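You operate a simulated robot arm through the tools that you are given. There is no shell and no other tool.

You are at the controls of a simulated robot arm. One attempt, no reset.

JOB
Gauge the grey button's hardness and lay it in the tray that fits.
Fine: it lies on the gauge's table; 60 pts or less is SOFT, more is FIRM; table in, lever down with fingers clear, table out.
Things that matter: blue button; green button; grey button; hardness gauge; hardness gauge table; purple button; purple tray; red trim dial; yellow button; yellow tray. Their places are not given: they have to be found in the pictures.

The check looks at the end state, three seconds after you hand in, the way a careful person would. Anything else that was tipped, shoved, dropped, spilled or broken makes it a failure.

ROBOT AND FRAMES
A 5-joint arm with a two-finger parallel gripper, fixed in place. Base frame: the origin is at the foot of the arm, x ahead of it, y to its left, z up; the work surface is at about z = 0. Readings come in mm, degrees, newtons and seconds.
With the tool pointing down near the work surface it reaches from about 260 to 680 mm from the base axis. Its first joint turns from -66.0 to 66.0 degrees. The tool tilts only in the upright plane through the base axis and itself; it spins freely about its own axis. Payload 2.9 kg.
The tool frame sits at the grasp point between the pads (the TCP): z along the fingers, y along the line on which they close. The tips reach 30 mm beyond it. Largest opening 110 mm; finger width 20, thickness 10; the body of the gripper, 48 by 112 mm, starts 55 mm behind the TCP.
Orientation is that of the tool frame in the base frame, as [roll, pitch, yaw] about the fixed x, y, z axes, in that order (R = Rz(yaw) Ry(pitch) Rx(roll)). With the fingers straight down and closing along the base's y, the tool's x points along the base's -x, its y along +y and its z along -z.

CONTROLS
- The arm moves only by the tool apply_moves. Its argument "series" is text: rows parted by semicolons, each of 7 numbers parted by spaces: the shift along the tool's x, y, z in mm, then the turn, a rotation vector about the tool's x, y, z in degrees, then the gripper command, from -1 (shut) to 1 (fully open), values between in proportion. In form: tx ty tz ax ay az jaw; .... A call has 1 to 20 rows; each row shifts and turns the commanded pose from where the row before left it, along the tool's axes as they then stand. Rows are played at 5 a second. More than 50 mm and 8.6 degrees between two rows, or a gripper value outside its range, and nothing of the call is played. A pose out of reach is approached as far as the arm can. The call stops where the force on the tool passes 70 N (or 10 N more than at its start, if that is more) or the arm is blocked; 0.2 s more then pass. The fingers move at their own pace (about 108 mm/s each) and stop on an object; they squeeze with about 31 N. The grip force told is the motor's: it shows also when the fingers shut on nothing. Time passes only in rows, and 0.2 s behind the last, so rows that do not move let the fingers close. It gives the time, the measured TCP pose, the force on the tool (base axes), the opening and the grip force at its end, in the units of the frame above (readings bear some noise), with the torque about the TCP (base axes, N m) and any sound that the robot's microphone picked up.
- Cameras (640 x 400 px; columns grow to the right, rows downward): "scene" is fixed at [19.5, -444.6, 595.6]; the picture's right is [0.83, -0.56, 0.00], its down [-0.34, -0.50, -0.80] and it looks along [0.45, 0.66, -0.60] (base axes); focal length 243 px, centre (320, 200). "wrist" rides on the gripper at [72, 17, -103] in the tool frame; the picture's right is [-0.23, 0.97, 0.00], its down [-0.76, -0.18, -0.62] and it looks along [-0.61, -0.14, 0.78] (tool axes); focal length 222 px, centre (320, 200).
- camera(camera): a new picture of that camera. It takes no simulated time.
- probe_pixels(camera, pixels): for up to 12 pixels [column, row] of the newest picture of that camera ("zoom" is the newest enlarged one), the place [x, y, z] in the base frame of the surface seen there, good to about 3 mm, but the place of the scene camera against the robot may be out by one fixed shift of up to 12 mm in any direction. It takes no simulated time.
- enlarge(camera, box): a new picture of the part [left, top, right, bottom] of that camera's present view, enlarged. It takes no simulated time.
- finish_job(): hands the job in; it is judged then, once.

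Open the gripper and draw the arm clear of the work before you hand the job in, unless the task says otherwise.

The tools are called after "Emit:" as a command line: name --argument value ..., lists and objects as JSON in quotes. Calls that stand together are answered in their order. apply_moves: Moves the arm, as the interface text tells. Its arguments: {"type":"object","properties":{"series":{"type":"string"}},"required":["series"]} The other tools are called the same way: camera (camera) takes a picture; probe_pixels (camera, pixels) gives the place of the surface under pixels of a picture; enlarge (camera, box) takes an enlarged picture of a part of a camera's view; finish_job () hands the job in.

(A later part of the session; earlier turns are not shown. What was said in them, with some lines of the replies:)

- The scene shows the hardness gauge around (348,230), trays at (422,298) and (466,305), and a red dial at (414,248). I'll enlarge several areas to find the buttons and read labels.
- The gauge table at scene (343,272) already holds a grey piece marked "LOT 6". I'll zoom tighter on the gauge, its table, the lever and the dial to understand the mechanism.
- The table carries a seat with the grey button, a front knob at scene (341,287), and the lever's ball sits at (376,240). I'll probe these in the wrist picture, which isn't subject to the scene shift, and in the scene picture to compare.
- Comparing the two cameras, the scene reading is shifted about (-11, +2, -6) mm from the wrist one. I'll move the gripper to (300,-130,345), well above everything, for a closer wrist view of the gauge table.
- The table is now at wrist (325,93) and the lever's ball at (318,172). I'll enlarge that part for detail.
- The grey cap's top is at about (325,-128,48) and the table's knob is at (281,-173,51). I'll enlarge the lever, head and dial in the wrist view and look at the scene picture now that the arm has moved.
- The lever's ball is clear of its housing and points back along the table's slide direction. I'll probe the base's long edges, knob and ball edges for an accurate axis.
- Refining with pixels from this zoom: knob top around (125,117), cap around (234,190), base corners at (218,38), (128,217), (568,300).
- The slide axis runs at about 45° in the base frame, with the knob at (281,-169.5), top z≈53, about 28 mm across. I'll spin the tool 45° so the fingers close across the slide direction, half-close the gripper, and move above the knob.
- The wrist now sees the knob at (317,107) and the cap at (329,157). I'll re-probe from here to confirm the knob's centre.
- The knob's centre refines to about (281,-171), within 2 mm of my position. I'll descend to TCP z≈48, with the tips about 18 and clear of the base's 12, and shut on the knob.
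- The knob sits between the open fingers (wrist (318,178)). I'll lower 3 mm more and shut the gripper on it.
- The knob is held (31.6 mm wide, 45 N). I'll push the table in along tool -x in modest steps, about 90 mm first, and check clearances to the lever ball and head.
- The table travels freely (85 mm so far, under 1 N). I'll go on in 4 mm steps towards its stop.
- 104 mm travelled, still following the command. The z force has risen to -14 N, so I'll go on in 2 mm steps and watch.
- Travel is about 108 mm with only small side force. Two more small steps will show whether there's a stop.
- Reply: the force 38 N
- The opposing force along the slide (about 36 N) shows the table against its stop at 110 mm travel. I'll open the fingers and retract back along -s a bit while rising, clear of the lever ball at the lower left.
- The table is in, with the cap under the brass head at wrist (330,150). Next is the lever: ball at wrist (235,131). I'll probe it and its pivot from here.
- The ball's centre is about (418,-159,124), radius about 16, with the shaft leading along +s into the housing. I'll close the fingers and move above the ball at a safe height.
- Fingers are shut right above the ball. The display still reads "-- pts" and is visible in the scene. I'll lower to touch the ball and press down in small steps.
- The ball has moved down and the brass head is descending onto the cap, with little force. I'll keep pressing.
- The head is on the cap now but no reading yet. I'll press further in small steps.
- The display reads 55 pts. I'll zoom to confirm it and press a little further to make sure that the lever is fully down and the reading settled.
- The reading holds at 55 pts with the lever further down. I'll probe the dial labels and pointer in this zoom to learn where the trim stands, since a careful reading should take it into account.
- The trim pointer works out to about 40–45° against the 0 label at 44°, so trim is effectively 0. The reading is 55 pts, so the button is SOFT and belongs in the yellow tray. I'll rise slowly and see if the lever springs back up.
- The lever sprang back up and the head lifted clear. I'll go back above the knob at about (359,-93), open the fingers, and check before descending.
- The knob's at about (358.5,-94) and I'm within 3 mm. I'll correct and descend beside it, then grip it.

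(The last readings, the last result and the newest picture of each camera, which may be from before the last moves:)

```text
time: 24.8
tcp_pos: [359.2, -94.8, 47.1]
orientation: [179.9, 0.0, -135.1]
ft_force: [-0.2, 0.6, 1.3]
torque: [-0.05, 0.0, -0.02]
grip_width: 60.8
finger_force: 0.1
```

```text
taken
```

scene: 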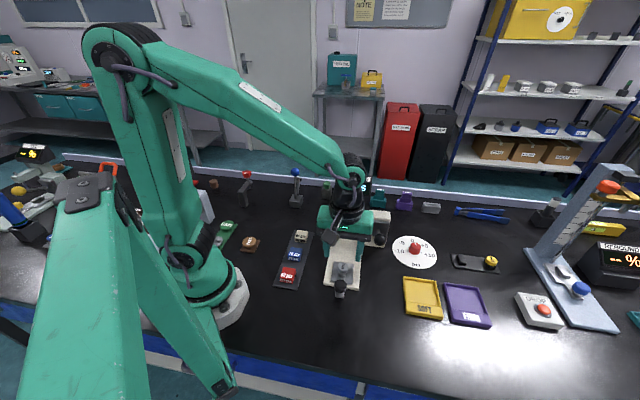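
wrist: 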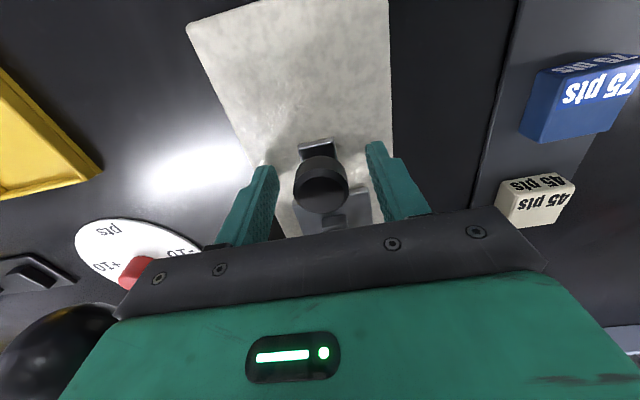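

The knob is centred between the open fingers at wrist (320,183), with no contact force. I'll close on it and begin pulling the table out.

Emit:
apply_moves --series "0 0 0 0 0 0 -0.4; 0 0 0 0 0 0 -1; 0 0 0 0 0 0 -1; 0 0 0 0 0 0 -1; 4 0 0 0 0 0 -1; 8 0 0 0 0 0 -1; 12 0 0 0 0 0 -1; 15 0 0 0 0 0 -1; 15 0 0 0 0 0 -1; 15 0 0 0 0 0 -1; 15 0 0 0 0 0 -1; 12 0 0 0 0 0 -1; 6 0 0 0 0 0 -1; 0 0 0 0 0 0 -1"

Emit:
camera --camera "wrist"

Emit:
enlarge --camera "scene" --box '[310, 170, 410, 300]'

```text
time: 27.8
tcp_pos: [288.0, -164.3, 48.2]
orientation: [-180.0, 0.0, -135.0]
ft_force: [-2.8, 1.7, 7.9]
torque: [0.29, 0.07, -0.1]
grip_width: 31.6
finger_force: 45.1
```

```text
taken
```

wrist: 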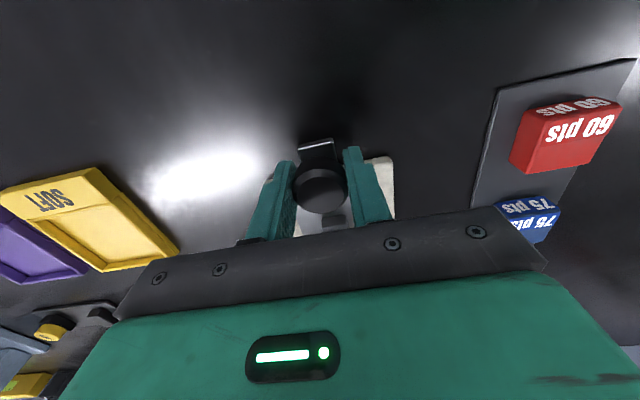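

```text
3.08 times, centred on (360, 235) of scene
```

zoom: 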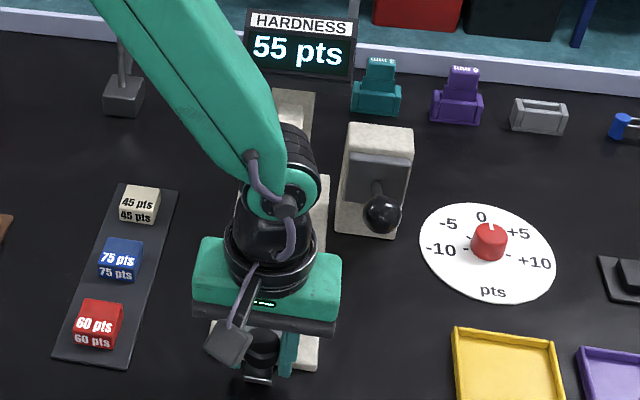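

The table came out about 100 mm, and the display holds 55 pts. I'll pull the last 8 mm in small steps to its original end.

Emit:
apply_moves --series "3 0 0 0 0 0 -1; 3 0 0 0 0 0 -1; 2 0 0 0 0 0 -1; 0 0 0 0 0 0 -1; 0 0 0 0 0 0 -1"

```text
time: 29.0
tcp_pos: [281.2, -169.9, 47.7]
orientation: [-179.9, 0.0, -135.1]
ft_force: [-1.3, -3.3, -13.2]
torque: [-0.22, -0.43, 0.12]
grip_width: 31.6
finger_force: 44.5
```

The table is back at its start place. I'll open, rise and back off to look at the button closely.

Emit:
apply_moves --series "0 0 0 0 0 0 -0.4; 0 0 0 0 0 0 0.1; 0 0 0 0 0 0 0.1; 0 0 -20 0 0 0 0.1; 0 0 -40 0 0 0 0.1; 0 0 -40 0 0 0 0.1; 0 0 0 0 0 0 0.1"

Emit:
enlarge --camera "wrist" --box '[270, 90, 390, 190]'

Emit:
enlarge --camera "scene" --box '[310, 180, 410, 310]'

```text
time: 30.6
tcp_pos: [281.1, -169.6, 147.2]
orientation: [180.0, 0.0, -135.0]
ft_force: [0.1, -0.8, -0.4]
torque: [0.0, -0.01, 0.03]
grip_width: 60.5
finger_force: 0.0
```

```text
4.00 times, centred on (330, 140) of wrist
```

zoom: 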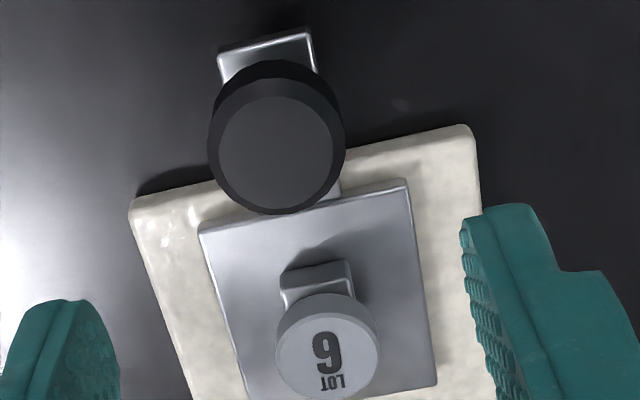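

```text
3.08 times, centred on (360, 245) of scene
```

zoom: 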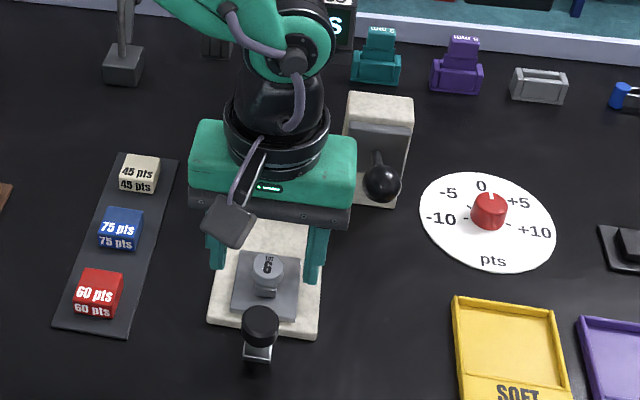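

The cap sits on a rectangular shank. I'll compare with other samples (blue at the rebound tester, brown LOT 2) to see whether the shank belongs to the button or the seat.

Emit:
enlarge --camera "scene" --box '[545, 255, 625, 315]'

Emit:
enlarge --camera "scene" --box '[205, 210, 275, 260]'

Emit:
enlarge --camera "scene" --box '[325, 255, 360, 285]'

Emit:
enlarge --camera "scene" --box '[440, 240, 520, 290]'

```text
6.67 times, centred on (585, 285) of scene
```

zoom: 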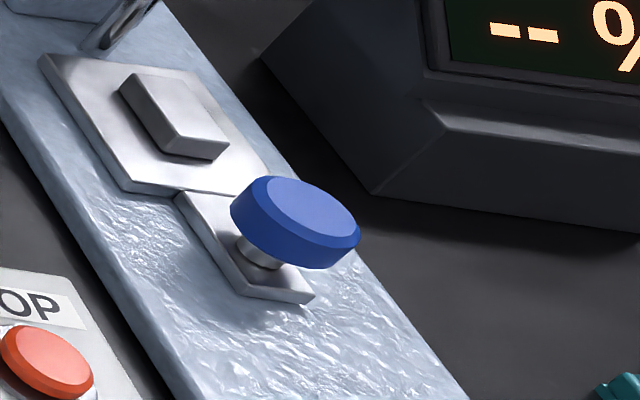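

```text
8.00 times, centred on (240, 235) of scene
```

zoom: 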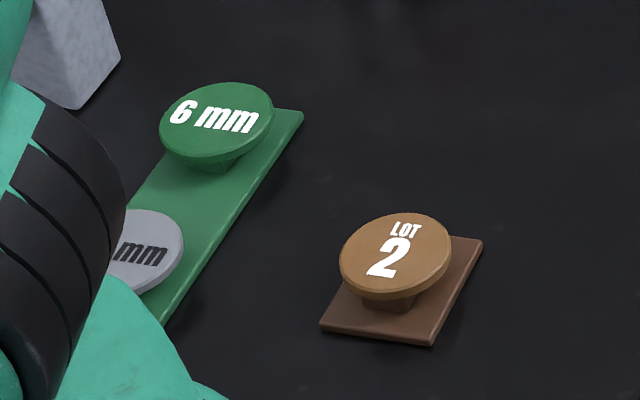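

```text
13.33 times, centred on (342, 270) of scene
```

zoom: 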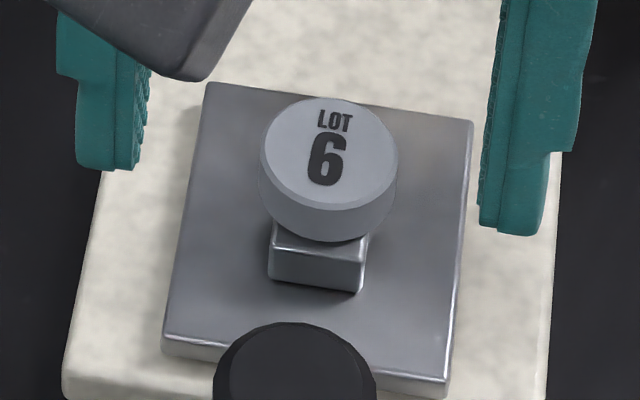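

```text
8.00 times, centred on (480, 265) of scene
```

zoom: 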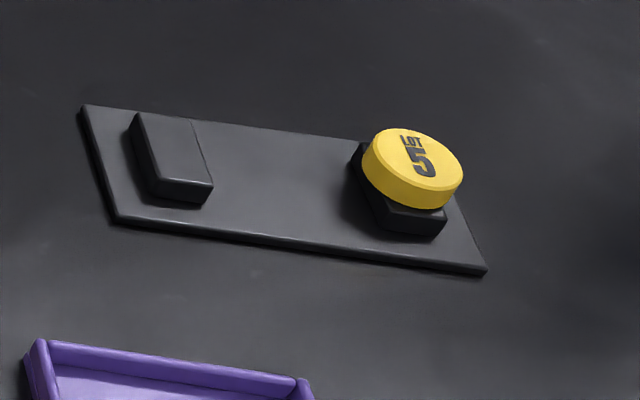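

The yellow LOT 5 rests on a separate dark seat, so the buttons are plain discs and the shank is the table's seat. I'll probe the grey cap's outline to get its centre for the grasp.

Emit:
camera --camera "wrist"

Emit:
probe_pixels --camera "wrist" --pixels '[[332, 177], [321, 177], [343, 177], [332, 168], [332, 186], [326, 170], [338, 184], [328, 161], [322, 188], [341, 188]]'

```text
taken
```

wrist: 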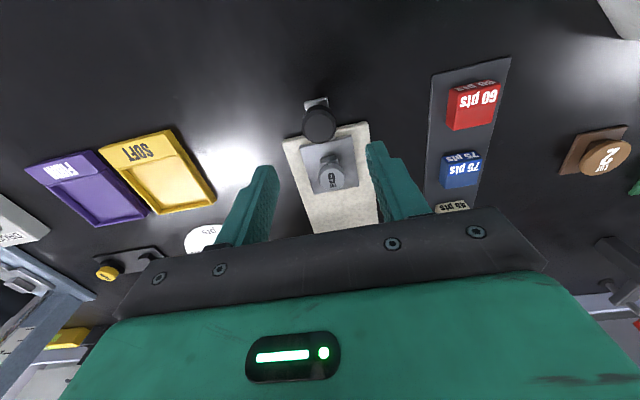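

```text
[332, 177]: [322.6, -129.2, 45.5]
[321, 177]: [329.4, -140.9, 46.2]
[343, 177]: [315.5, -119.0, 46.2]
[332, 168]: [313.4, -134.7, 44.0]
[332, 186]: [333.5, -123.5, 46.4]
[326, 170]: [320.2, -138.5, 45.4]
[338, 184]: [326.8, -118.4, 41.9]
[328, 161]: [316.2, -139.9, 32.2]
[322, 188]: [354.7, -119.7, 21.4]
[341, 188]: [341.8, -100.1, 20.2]
```

The cap's centre is about (323.5,-128.3), top z 46, seat top z about 33. I'll move over it and lower to TCP z≈57, so the tips at about 27 stay above the plate at 21.

Emit:
apply_moves --series "-30 -0.4 0 0 0 0 0.1; -29.2 -0.4 0 0 0 0 0.1; 0 0 30 0 0 0 0.1; 0 0 30 0 0 0 0.1; 0 0 20 0 0 0 0.1; 0 0 8 0 0 0 0.1; 0 0 0 0 0 0 0.1"

Emit:
camera --camera "wrist"

Emit:
enlarge --camera "scene" --box '[310, 200, 390, 300]'

```text
time: 32.2
tcp_pos: [323.2, -128.9, 59.3]
orientation: [179.9, -0.1, -135.0]
ft_force: [0.2, 0.1, -0.9]
torque: [0.03, 0.0, 0.0]
grip_width: 60.5
finger_force: 0.0
```

```text
taken
```

wrist: 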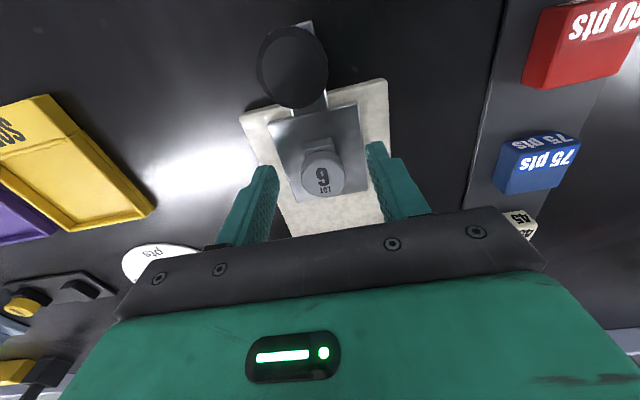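

```text
4.00 times, centred on (350, 250) of scene
```

zoom: 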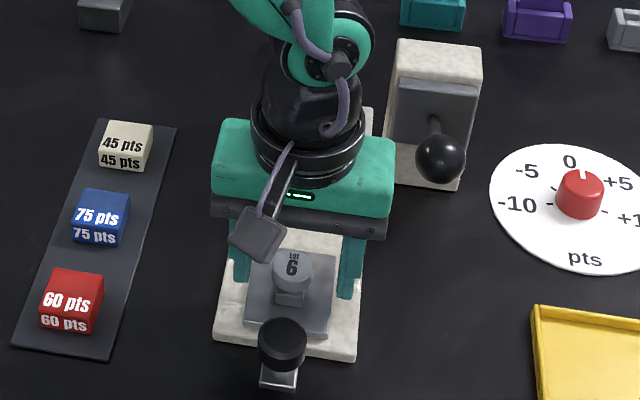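

The cap sits between the fingers, level with the tips. I'll lower 2 mm and close on it, then lift.

Emit:
apply_moves --series "0 0 2 0 0 0 0.1; 0 0 0 0 0 0 -0.4; 0 0 0 0 0 0 -1; 0 0 0 0 0 0 -1; 0 0 0 0 0 0 -1"

Emit:
enlarge --camera "scene" --box '[310, 200, 390, 300]'

Emit:
enlarge --camera "wrist" --box '[230, 110, 430, 230]'

```text
time: 33.4
tcp_pos: [323.9, -130.4, 56.0]
orientation: [-180.0, -0.1, -135.0]
ft_force: [-0.6, 0.6, 0.1]
torque: [-0.01, 0.02, -0.01]
grip_width: 26.9
finger_force: 30.7
```

```text
4.00 times, centred on (350, 250) of scene
```

zoom: 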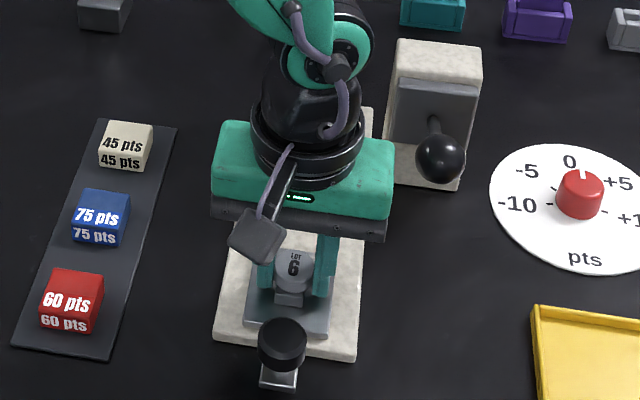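

```text
3.20 times, centred on (330, 170) of wrist
```

zoom: 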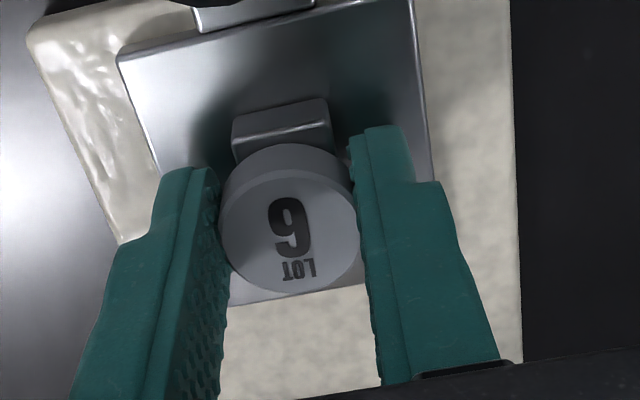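

The cap is held at 26.9 mm width. I'll lift straight up and check that it comes alone.

Emit:
apply_moves --series "0 0 -5 0 0 0 -1; 0 0 -10 0 0 0 -1; 0 0 -25 0 0 0 -1; 0 0 -35 0 0 0 -1; 0 0 -40 0 0 0 -1; 0 0 0 0 0 0 -1"

Emit:
camera --camera "wrist"

Emit:
enlarge --camera "scene" --box '[310, 170, 410, 300]'

```text
time: 34.8
tcp_pos: [324.7, -128.3, 172.3]
orientation: [180.0, 0.0, -134.9]
ft_force: [-0.3, 0.4, 0.1]
torque: [-0.03, -0.03, -0.02]
grip_width: 26.9
finger_force: 30.7
```

```text
taken
```

wrist: 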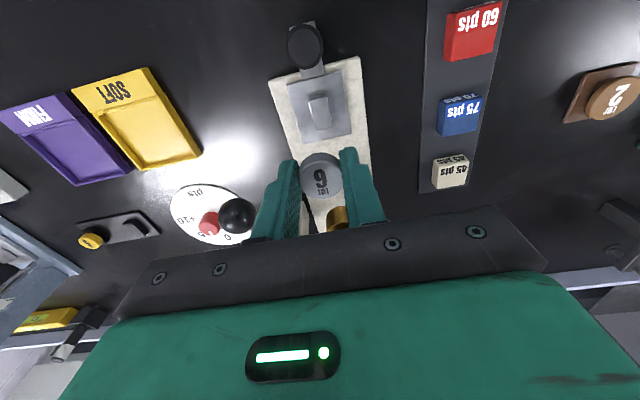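

```text
3.08 times, centred on (360, 235) of scene
```

zoom: 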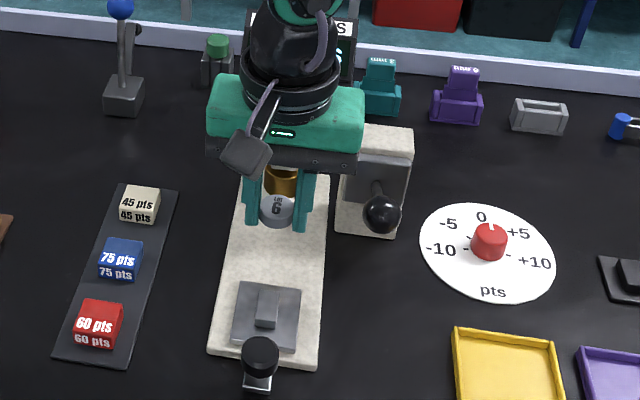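

The button is held and the seat stays behind. I'll zoom onto the yellow SOFT tray (wrist (145,120)) and probe its floor and rims.

Emit:
enlarge --camera "wrist" --box '[50, 50, 230, 190]'

Emit:
probe_pixels --camera "wrist" --pixels '[[74, 90], [147, 70], [198, 153], [141, 169], [110, 92], [120, 108], [165, 98], [183, 148], [143, 160], [150, 130], [137, 115], [165, 140]]'

```text
2.86 times, centred on (140, 120) of wrist
```

zoom: 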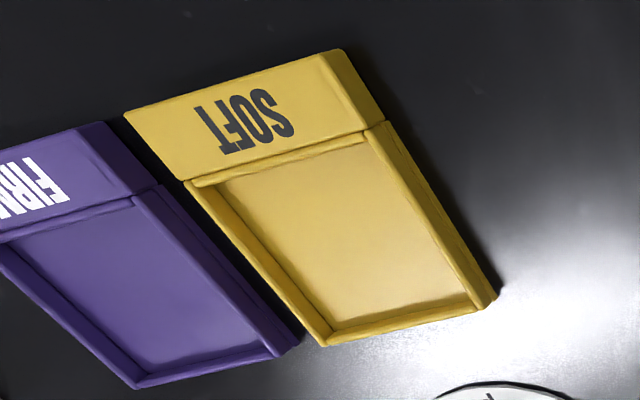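

```text
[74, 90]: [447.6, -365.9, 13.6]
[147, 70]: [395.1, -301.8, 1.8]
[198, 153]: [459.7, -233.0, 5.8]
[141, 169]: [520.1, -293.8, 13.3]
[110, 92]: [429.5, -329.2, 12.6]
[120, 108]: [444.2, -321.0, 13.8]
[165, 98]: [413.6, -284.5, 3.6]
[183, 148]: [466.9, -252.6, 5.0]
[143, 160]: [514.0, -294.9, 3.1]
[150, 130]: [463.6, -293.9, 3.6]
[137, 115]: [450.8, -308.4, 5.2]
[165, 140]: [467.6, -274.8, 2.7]
```

The tray floor is at z≈3.5 with rims at about 13, and its sides run along the same 45° axes. I'll probe the floor corners in the zoom for its centre and width.

Emit:
probe_pixels --camera "zoom" --pixels '[[228, 190], [362, 150], [462, 292], [338, 320], [345, 238], [282, 255], [415, 215], [295, 165], [400, 303], [190, 185], [380, 128], [325, 340]]'

```text
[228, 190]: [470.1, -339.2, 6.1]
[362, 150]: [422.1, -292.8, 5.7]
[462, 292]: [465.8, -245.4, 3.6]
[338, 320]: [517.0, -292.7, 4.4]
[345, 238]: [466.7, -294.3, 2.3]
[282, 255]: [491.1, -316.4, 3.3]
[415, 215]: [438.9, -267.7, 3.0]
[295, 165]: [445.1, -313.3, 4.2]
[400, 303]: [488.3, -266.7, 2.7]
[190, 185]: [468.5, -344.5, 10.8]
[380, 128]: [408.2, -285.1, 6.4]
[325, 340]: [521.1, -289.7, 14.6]
```

The floor is a 66 mm square centred at about (468,-293). I'll rise to z≈215 to clear the lever ball and carry the button above the yellow tray.

Emit:
apply_moves --series "0 0 -20 0 0 0 -1; 0 0 -23 0 0 0 -1; 1.9 -27.2 0 0 0 0 -1; 1.9 -27.2 0 0 0 0 -1; 1.9 -27.2 0 0 0 0 -1; 1.9 -27.2 0 0 0 0 -1; 1.9 -27.2 0 0 0 0 -1; 1.9 -27.2 0 0 0 0 -1; 1.9 -27.2 0 0 0 0 -1; 1.8 -27.4 0 0 0 0 -1; 0 0 0 0 0 0 -1; 0 0 30 0 0 0 -1; 0 0 30 0 0 0 -1; 0 0 0 0 0 0 -1"

Emit:
camera --camera "wrist"

Emit:
enlarge --camera "scene" --box '[370, 200, 510, 340]'

```text
time: 37.8
tcp_pos: [467.0, -295.0, 155.1]
orientation: [180.0, 0.0, -135.0]
ft_force: [0.1, -0.3, -0.7]
torque: [0.0, 0.0, -0.04]
grip_width: 27.0
finger_force: 30.6
```

```text
taken
```

wrist: 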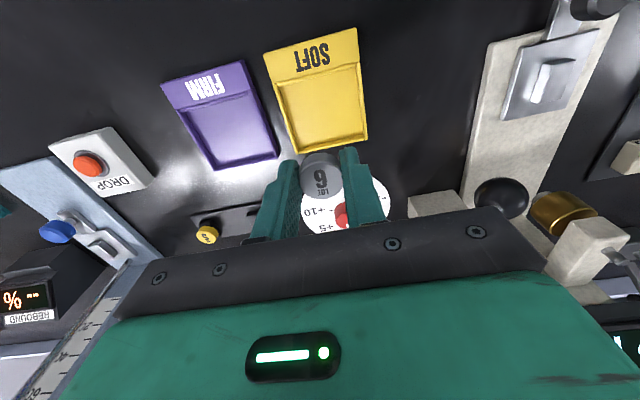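

```text
2.86 times, centred on (440, 270) of scene
```

zoom: 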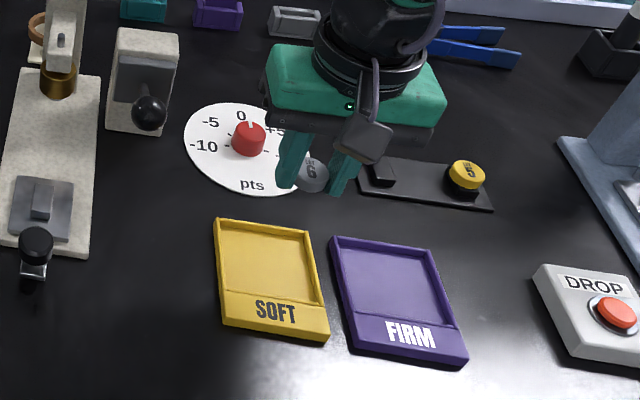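

I'm above the tray at z 155. I'll re-probe the floor corners from this nearer view to fine-tune the centre.

Emit:
probe_pixels --camera "wrist" --pixels '[[277, 86], [356, 70], [363, 133], [293, 151], [320, 108], [290, 115], [358, 100], [330, 140], [318, 82], [325, 122]]'

Emit:
enlarge --camera "wrist" --box '[240, 20, 400, 160]'

```text
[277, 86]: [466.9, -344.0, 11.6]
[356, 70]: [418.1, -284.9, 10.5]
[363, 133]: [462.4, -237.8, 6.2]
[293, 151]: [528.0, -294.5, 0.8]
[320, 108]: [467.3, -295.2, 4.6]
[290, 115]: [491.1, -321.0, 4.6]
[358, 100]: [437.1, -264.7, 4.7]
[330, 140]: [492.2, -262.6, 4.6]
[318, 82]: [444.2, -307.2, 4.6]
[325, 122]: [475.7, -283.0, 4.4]
```

```text
2.86 times, centred on (320, 90) of wrist
```

zoom: 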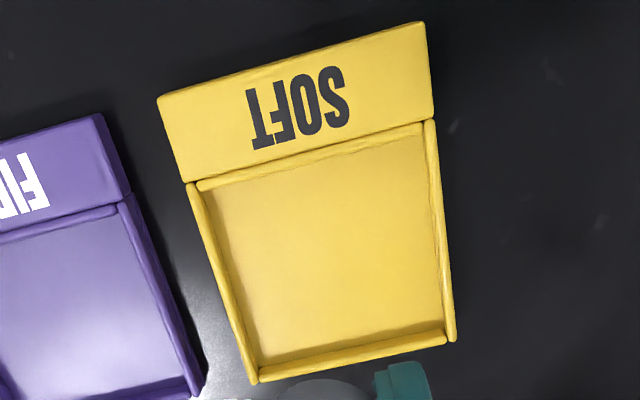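

The floor centre is about (468,-292), floor z 4.6. I'll nudge 2 mm and descend to TCP z≈38, with the tips about 3 mm above the floor.

Emit:
apply_moves --series "-2 1.5 30 0 0 0 -1; 0 0 30 0 0 0 -1; 0 0 25 0 0 0 -1; 0 0 15 0 0 0 -1; 0 0 10 0 0 0 -1; 0 0 5 0 0 0 -1; 0 0 0 0 0 0 -1; 0 0 0 0 0 0 -1"

Emit:
camera --camera "wrist"

Emit:
enlarge --camera "scene" --box '[380, 240, 480, 330]'

```text
time: 39.6
tcp_pos: [468.5, -292.2, 40.9]
orientation: [-180.0, -0.1, -135.1]
ft_force: [-0.1, -0.3, -1.0]
torque: [-0.02, -0.03, 0.01]
grip_width: 27.0
finger_force: 31.3
```

```text
taken
```

wrist: 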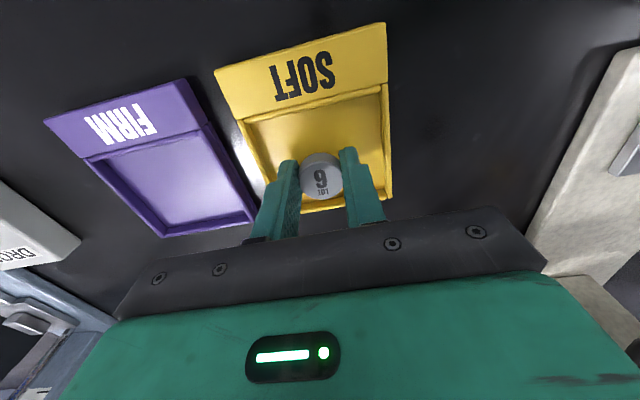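

```text
4.44 times, centred on (430, 285) of scene
```

zoom: 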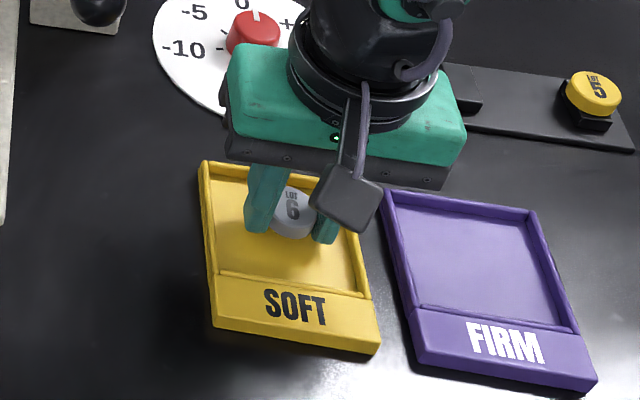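

The button is inside the tray outline, tips about 6 mm over the floor. I'll lower 4 mm more, then open gently to 36 mm.

Emit:
apply_moves --series "0 0 2 0 0 0 -1; 0 0 2 0 0 0 -1; 0 0 0 0 0 0 -1; 0 0 0 0 0 0 -1"

```text
time: 40.6
tcp_pos: [468.9, -291.1, 36.4]
orientation: [180.0, -0.1, -135.1]
ft_force: [0.0, 0.4, -0.5]
torque: [-0.01, -0.03, 0.01]
grip_width: 26.9
finger_force: 31.0
```

The tips are about 2 mm above the floor with no contact force. Now I'll open gently.

Emit:
apply_moves --series "0 0 0 0 0 0 -0.45; 0 0 0 0 0 0 -0.38; 0 0 0 0 0 0 -0.34; 0 0 0 0 0 0 -0.34; 0 0 0 0 0 0 -0.34"

Emit:
enlarge --camera "wrist" --box '[220, 80, 420, 220]'

Emit:
enlarge --camera "scene" --box '[380, 240, 480, 330]'

```text
time: 41.8
tcp_pos: [469.0, -292.2, 36.9]
orientation: [-179.9, 0.0, -135.0]
ft_force: [0.1, -0.1, 0.2]
torque: [0.05, 0.03, 0.04]
grip_width: 36.4
finger_force: 0.1
```

```text
2.86 times, centred on (320, 150) of wrist
```

zoom: 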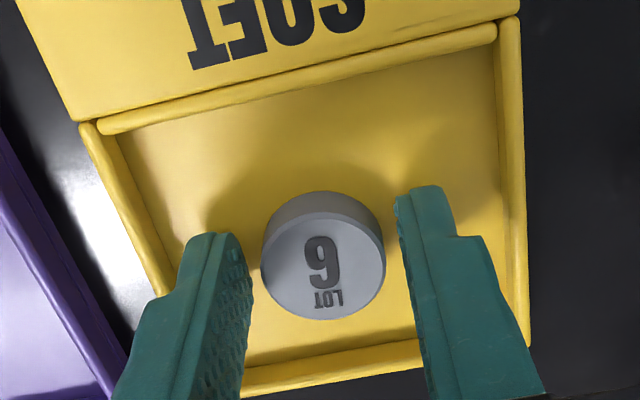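

```text
4.44 times, centred on (430, 285) of scene
```

zoom: 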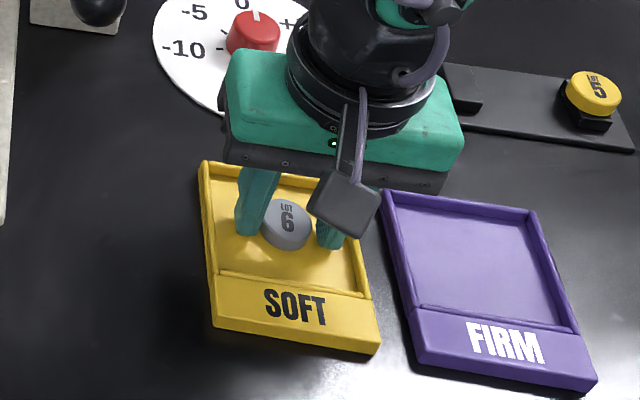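

The button lies flat on the tray floor, free of both fingers. I'll rise straight up, open fully, and draw the arm clear.

Emit:
apply_moves --series "0 0 -10 0 0 0 -0.34; 0 0 -20 0 0 0 -0.34; 0 0 -40 0 0 0 -0.34; 0 0 -45 0 0 0 0.3; 0 0 -45 0 0 0 1; 0 0 -45 0 0 0 1; 0 0 -45 0 0 0 1; 0 0 -45 0 0 0 1; 0 0 0 0 0 0 1"

Emit:
camera --camera "scene"

Emit:
camera --camera "wrist"

Emit:
enlarge --camera "scene" --box '[320, 170, 500, 330]'

```text
time: 43.8
tcp_pos: [466.5, -293.6, 331.0]
orientation: [179.9, 0.1, -135.0]
ft_force: [-0.4, -0.6, -0.5]
torque: [-0.01, 0.01, 0.02]
grip_width: 109.9
finger_force: 0.1
```

```text
taken
```

scene: 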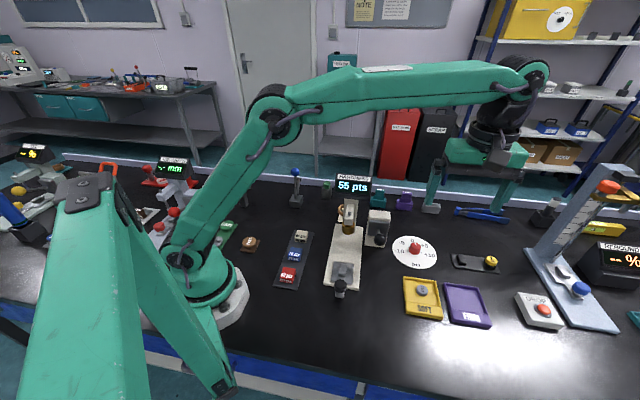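

```text
taken
```

wrist: 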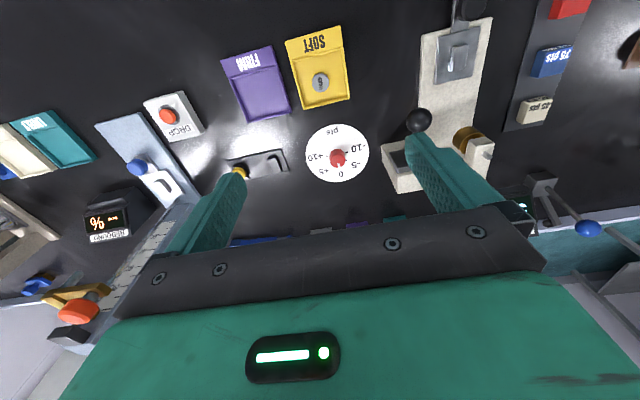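

```text
2.50 times, centred on (410, 250) of scene
```

zoom: 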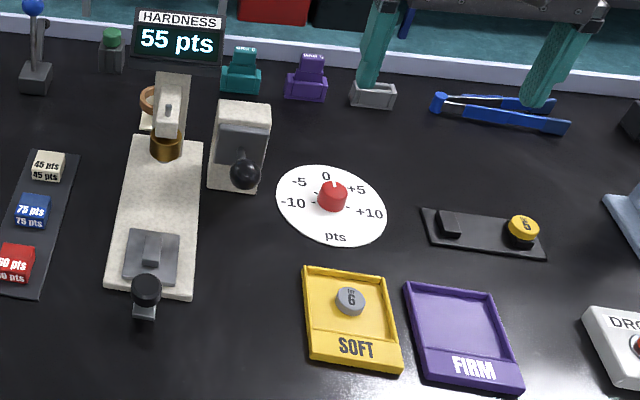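

The button lies in the SOFT tray, the table is out and the lever is up. From here the dial at wrist (338,157) is seen well, so I'll zoom to double-check the trim pointer before handing in.

Emit:
enlarge --camera "wrist" --box '[295, 115, 385, 195]'

Emit:
probe_pixels --camera "zoom" --pixels '[[320, 210], [330, 245]]'

```text
5.00 times, centred on (340, 155) of wrist
```

zoom: 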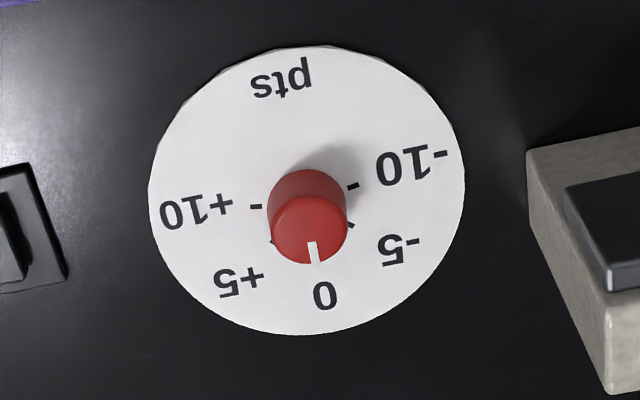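

```text
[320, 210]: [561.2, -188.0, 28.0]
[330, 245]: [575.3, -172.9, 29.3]
```

The pointer lies right on 0, so 55 pts stands as SOFT. I'll draw the arm back up towards its starting pose, gripper open, before handing in.

Emit:
apply_moves --series "0 0 -38 0 0 0 1; 0 0 -38 0 0 0 1; -5.2 27.7 0 0 0 0 1; -5.2 27.7 0 0 0 0 1; -5.2 27.7 0 0 0 0 1; -5.2 27.7 0 0 0 0 1; -5.2 27.7 0 0 0 0 1; -5 27.7 0 0 0 0 1; 0 0 0 0 0 0 1"

Emit:
camera --camera "scene"

Emit:
enlarge --camera "scene" --box '[270, 170, 500, 330]'

```text
time: 45.8
tcp_pos: [372.4, -152.9, 407.7]
orientation: [-179.9, 0.0, -134.9]
ft_force: [-0.3, -0.4, 0.3]
torque: [0.01, 0.0, 0.02]
grip_width: 110.2
finger_force: 0.1
```

```text
taken
```

scene: 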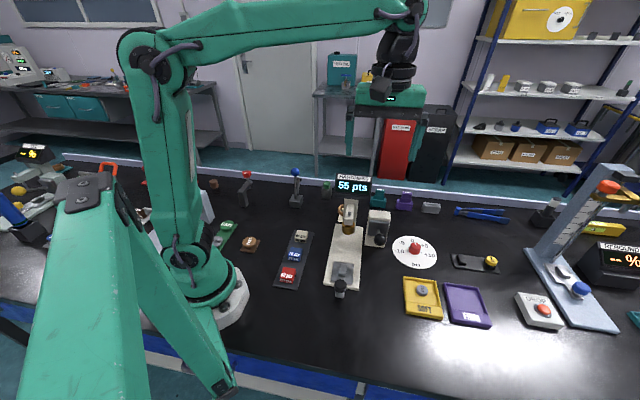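

```text
2.50 times, centred on (385, 250) of scene
```

zoom: 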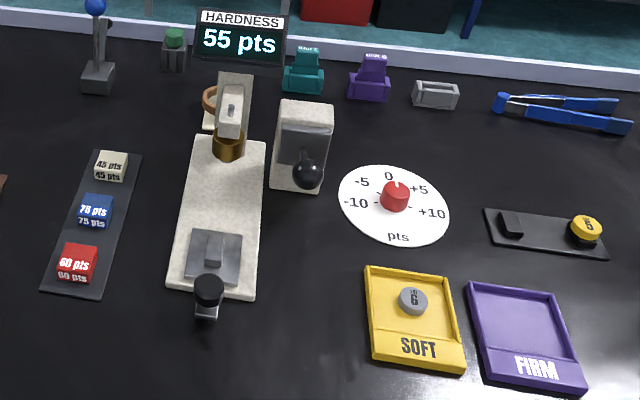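

The grey button (55 pts, so SOFT) lies flat in the yellow tray at scene (421,291). The gauge table is out, the lever is up, everything else is where it was, and the arm is clear with the gripper open. I'm handing in.

Emit:
finish_job

```text
The job is handed in.
```

The grey button (LOT 6) read 55 pts on the hardness gauge. That makes it SOFT, and it now lies flat in the yellow SOFT tray.

- **Reading:** The display held at 55 pts as I pressed the lever further down, and the trim dial's pointer sat on 0. I didn't check the gauge against the reference blocks, so the result relies on the gauge reading true.
- **Handling:** The table went in to its stop and the lever came down with the fingers clear of the table. I then drew the table back out to where it started. I set the button down from a few millimetres above the tray floor.
- **End state:** In the last picture the table was out, the lever was up and nothing else looked moved. The arm was clear with the gripper open when I handed the job in.
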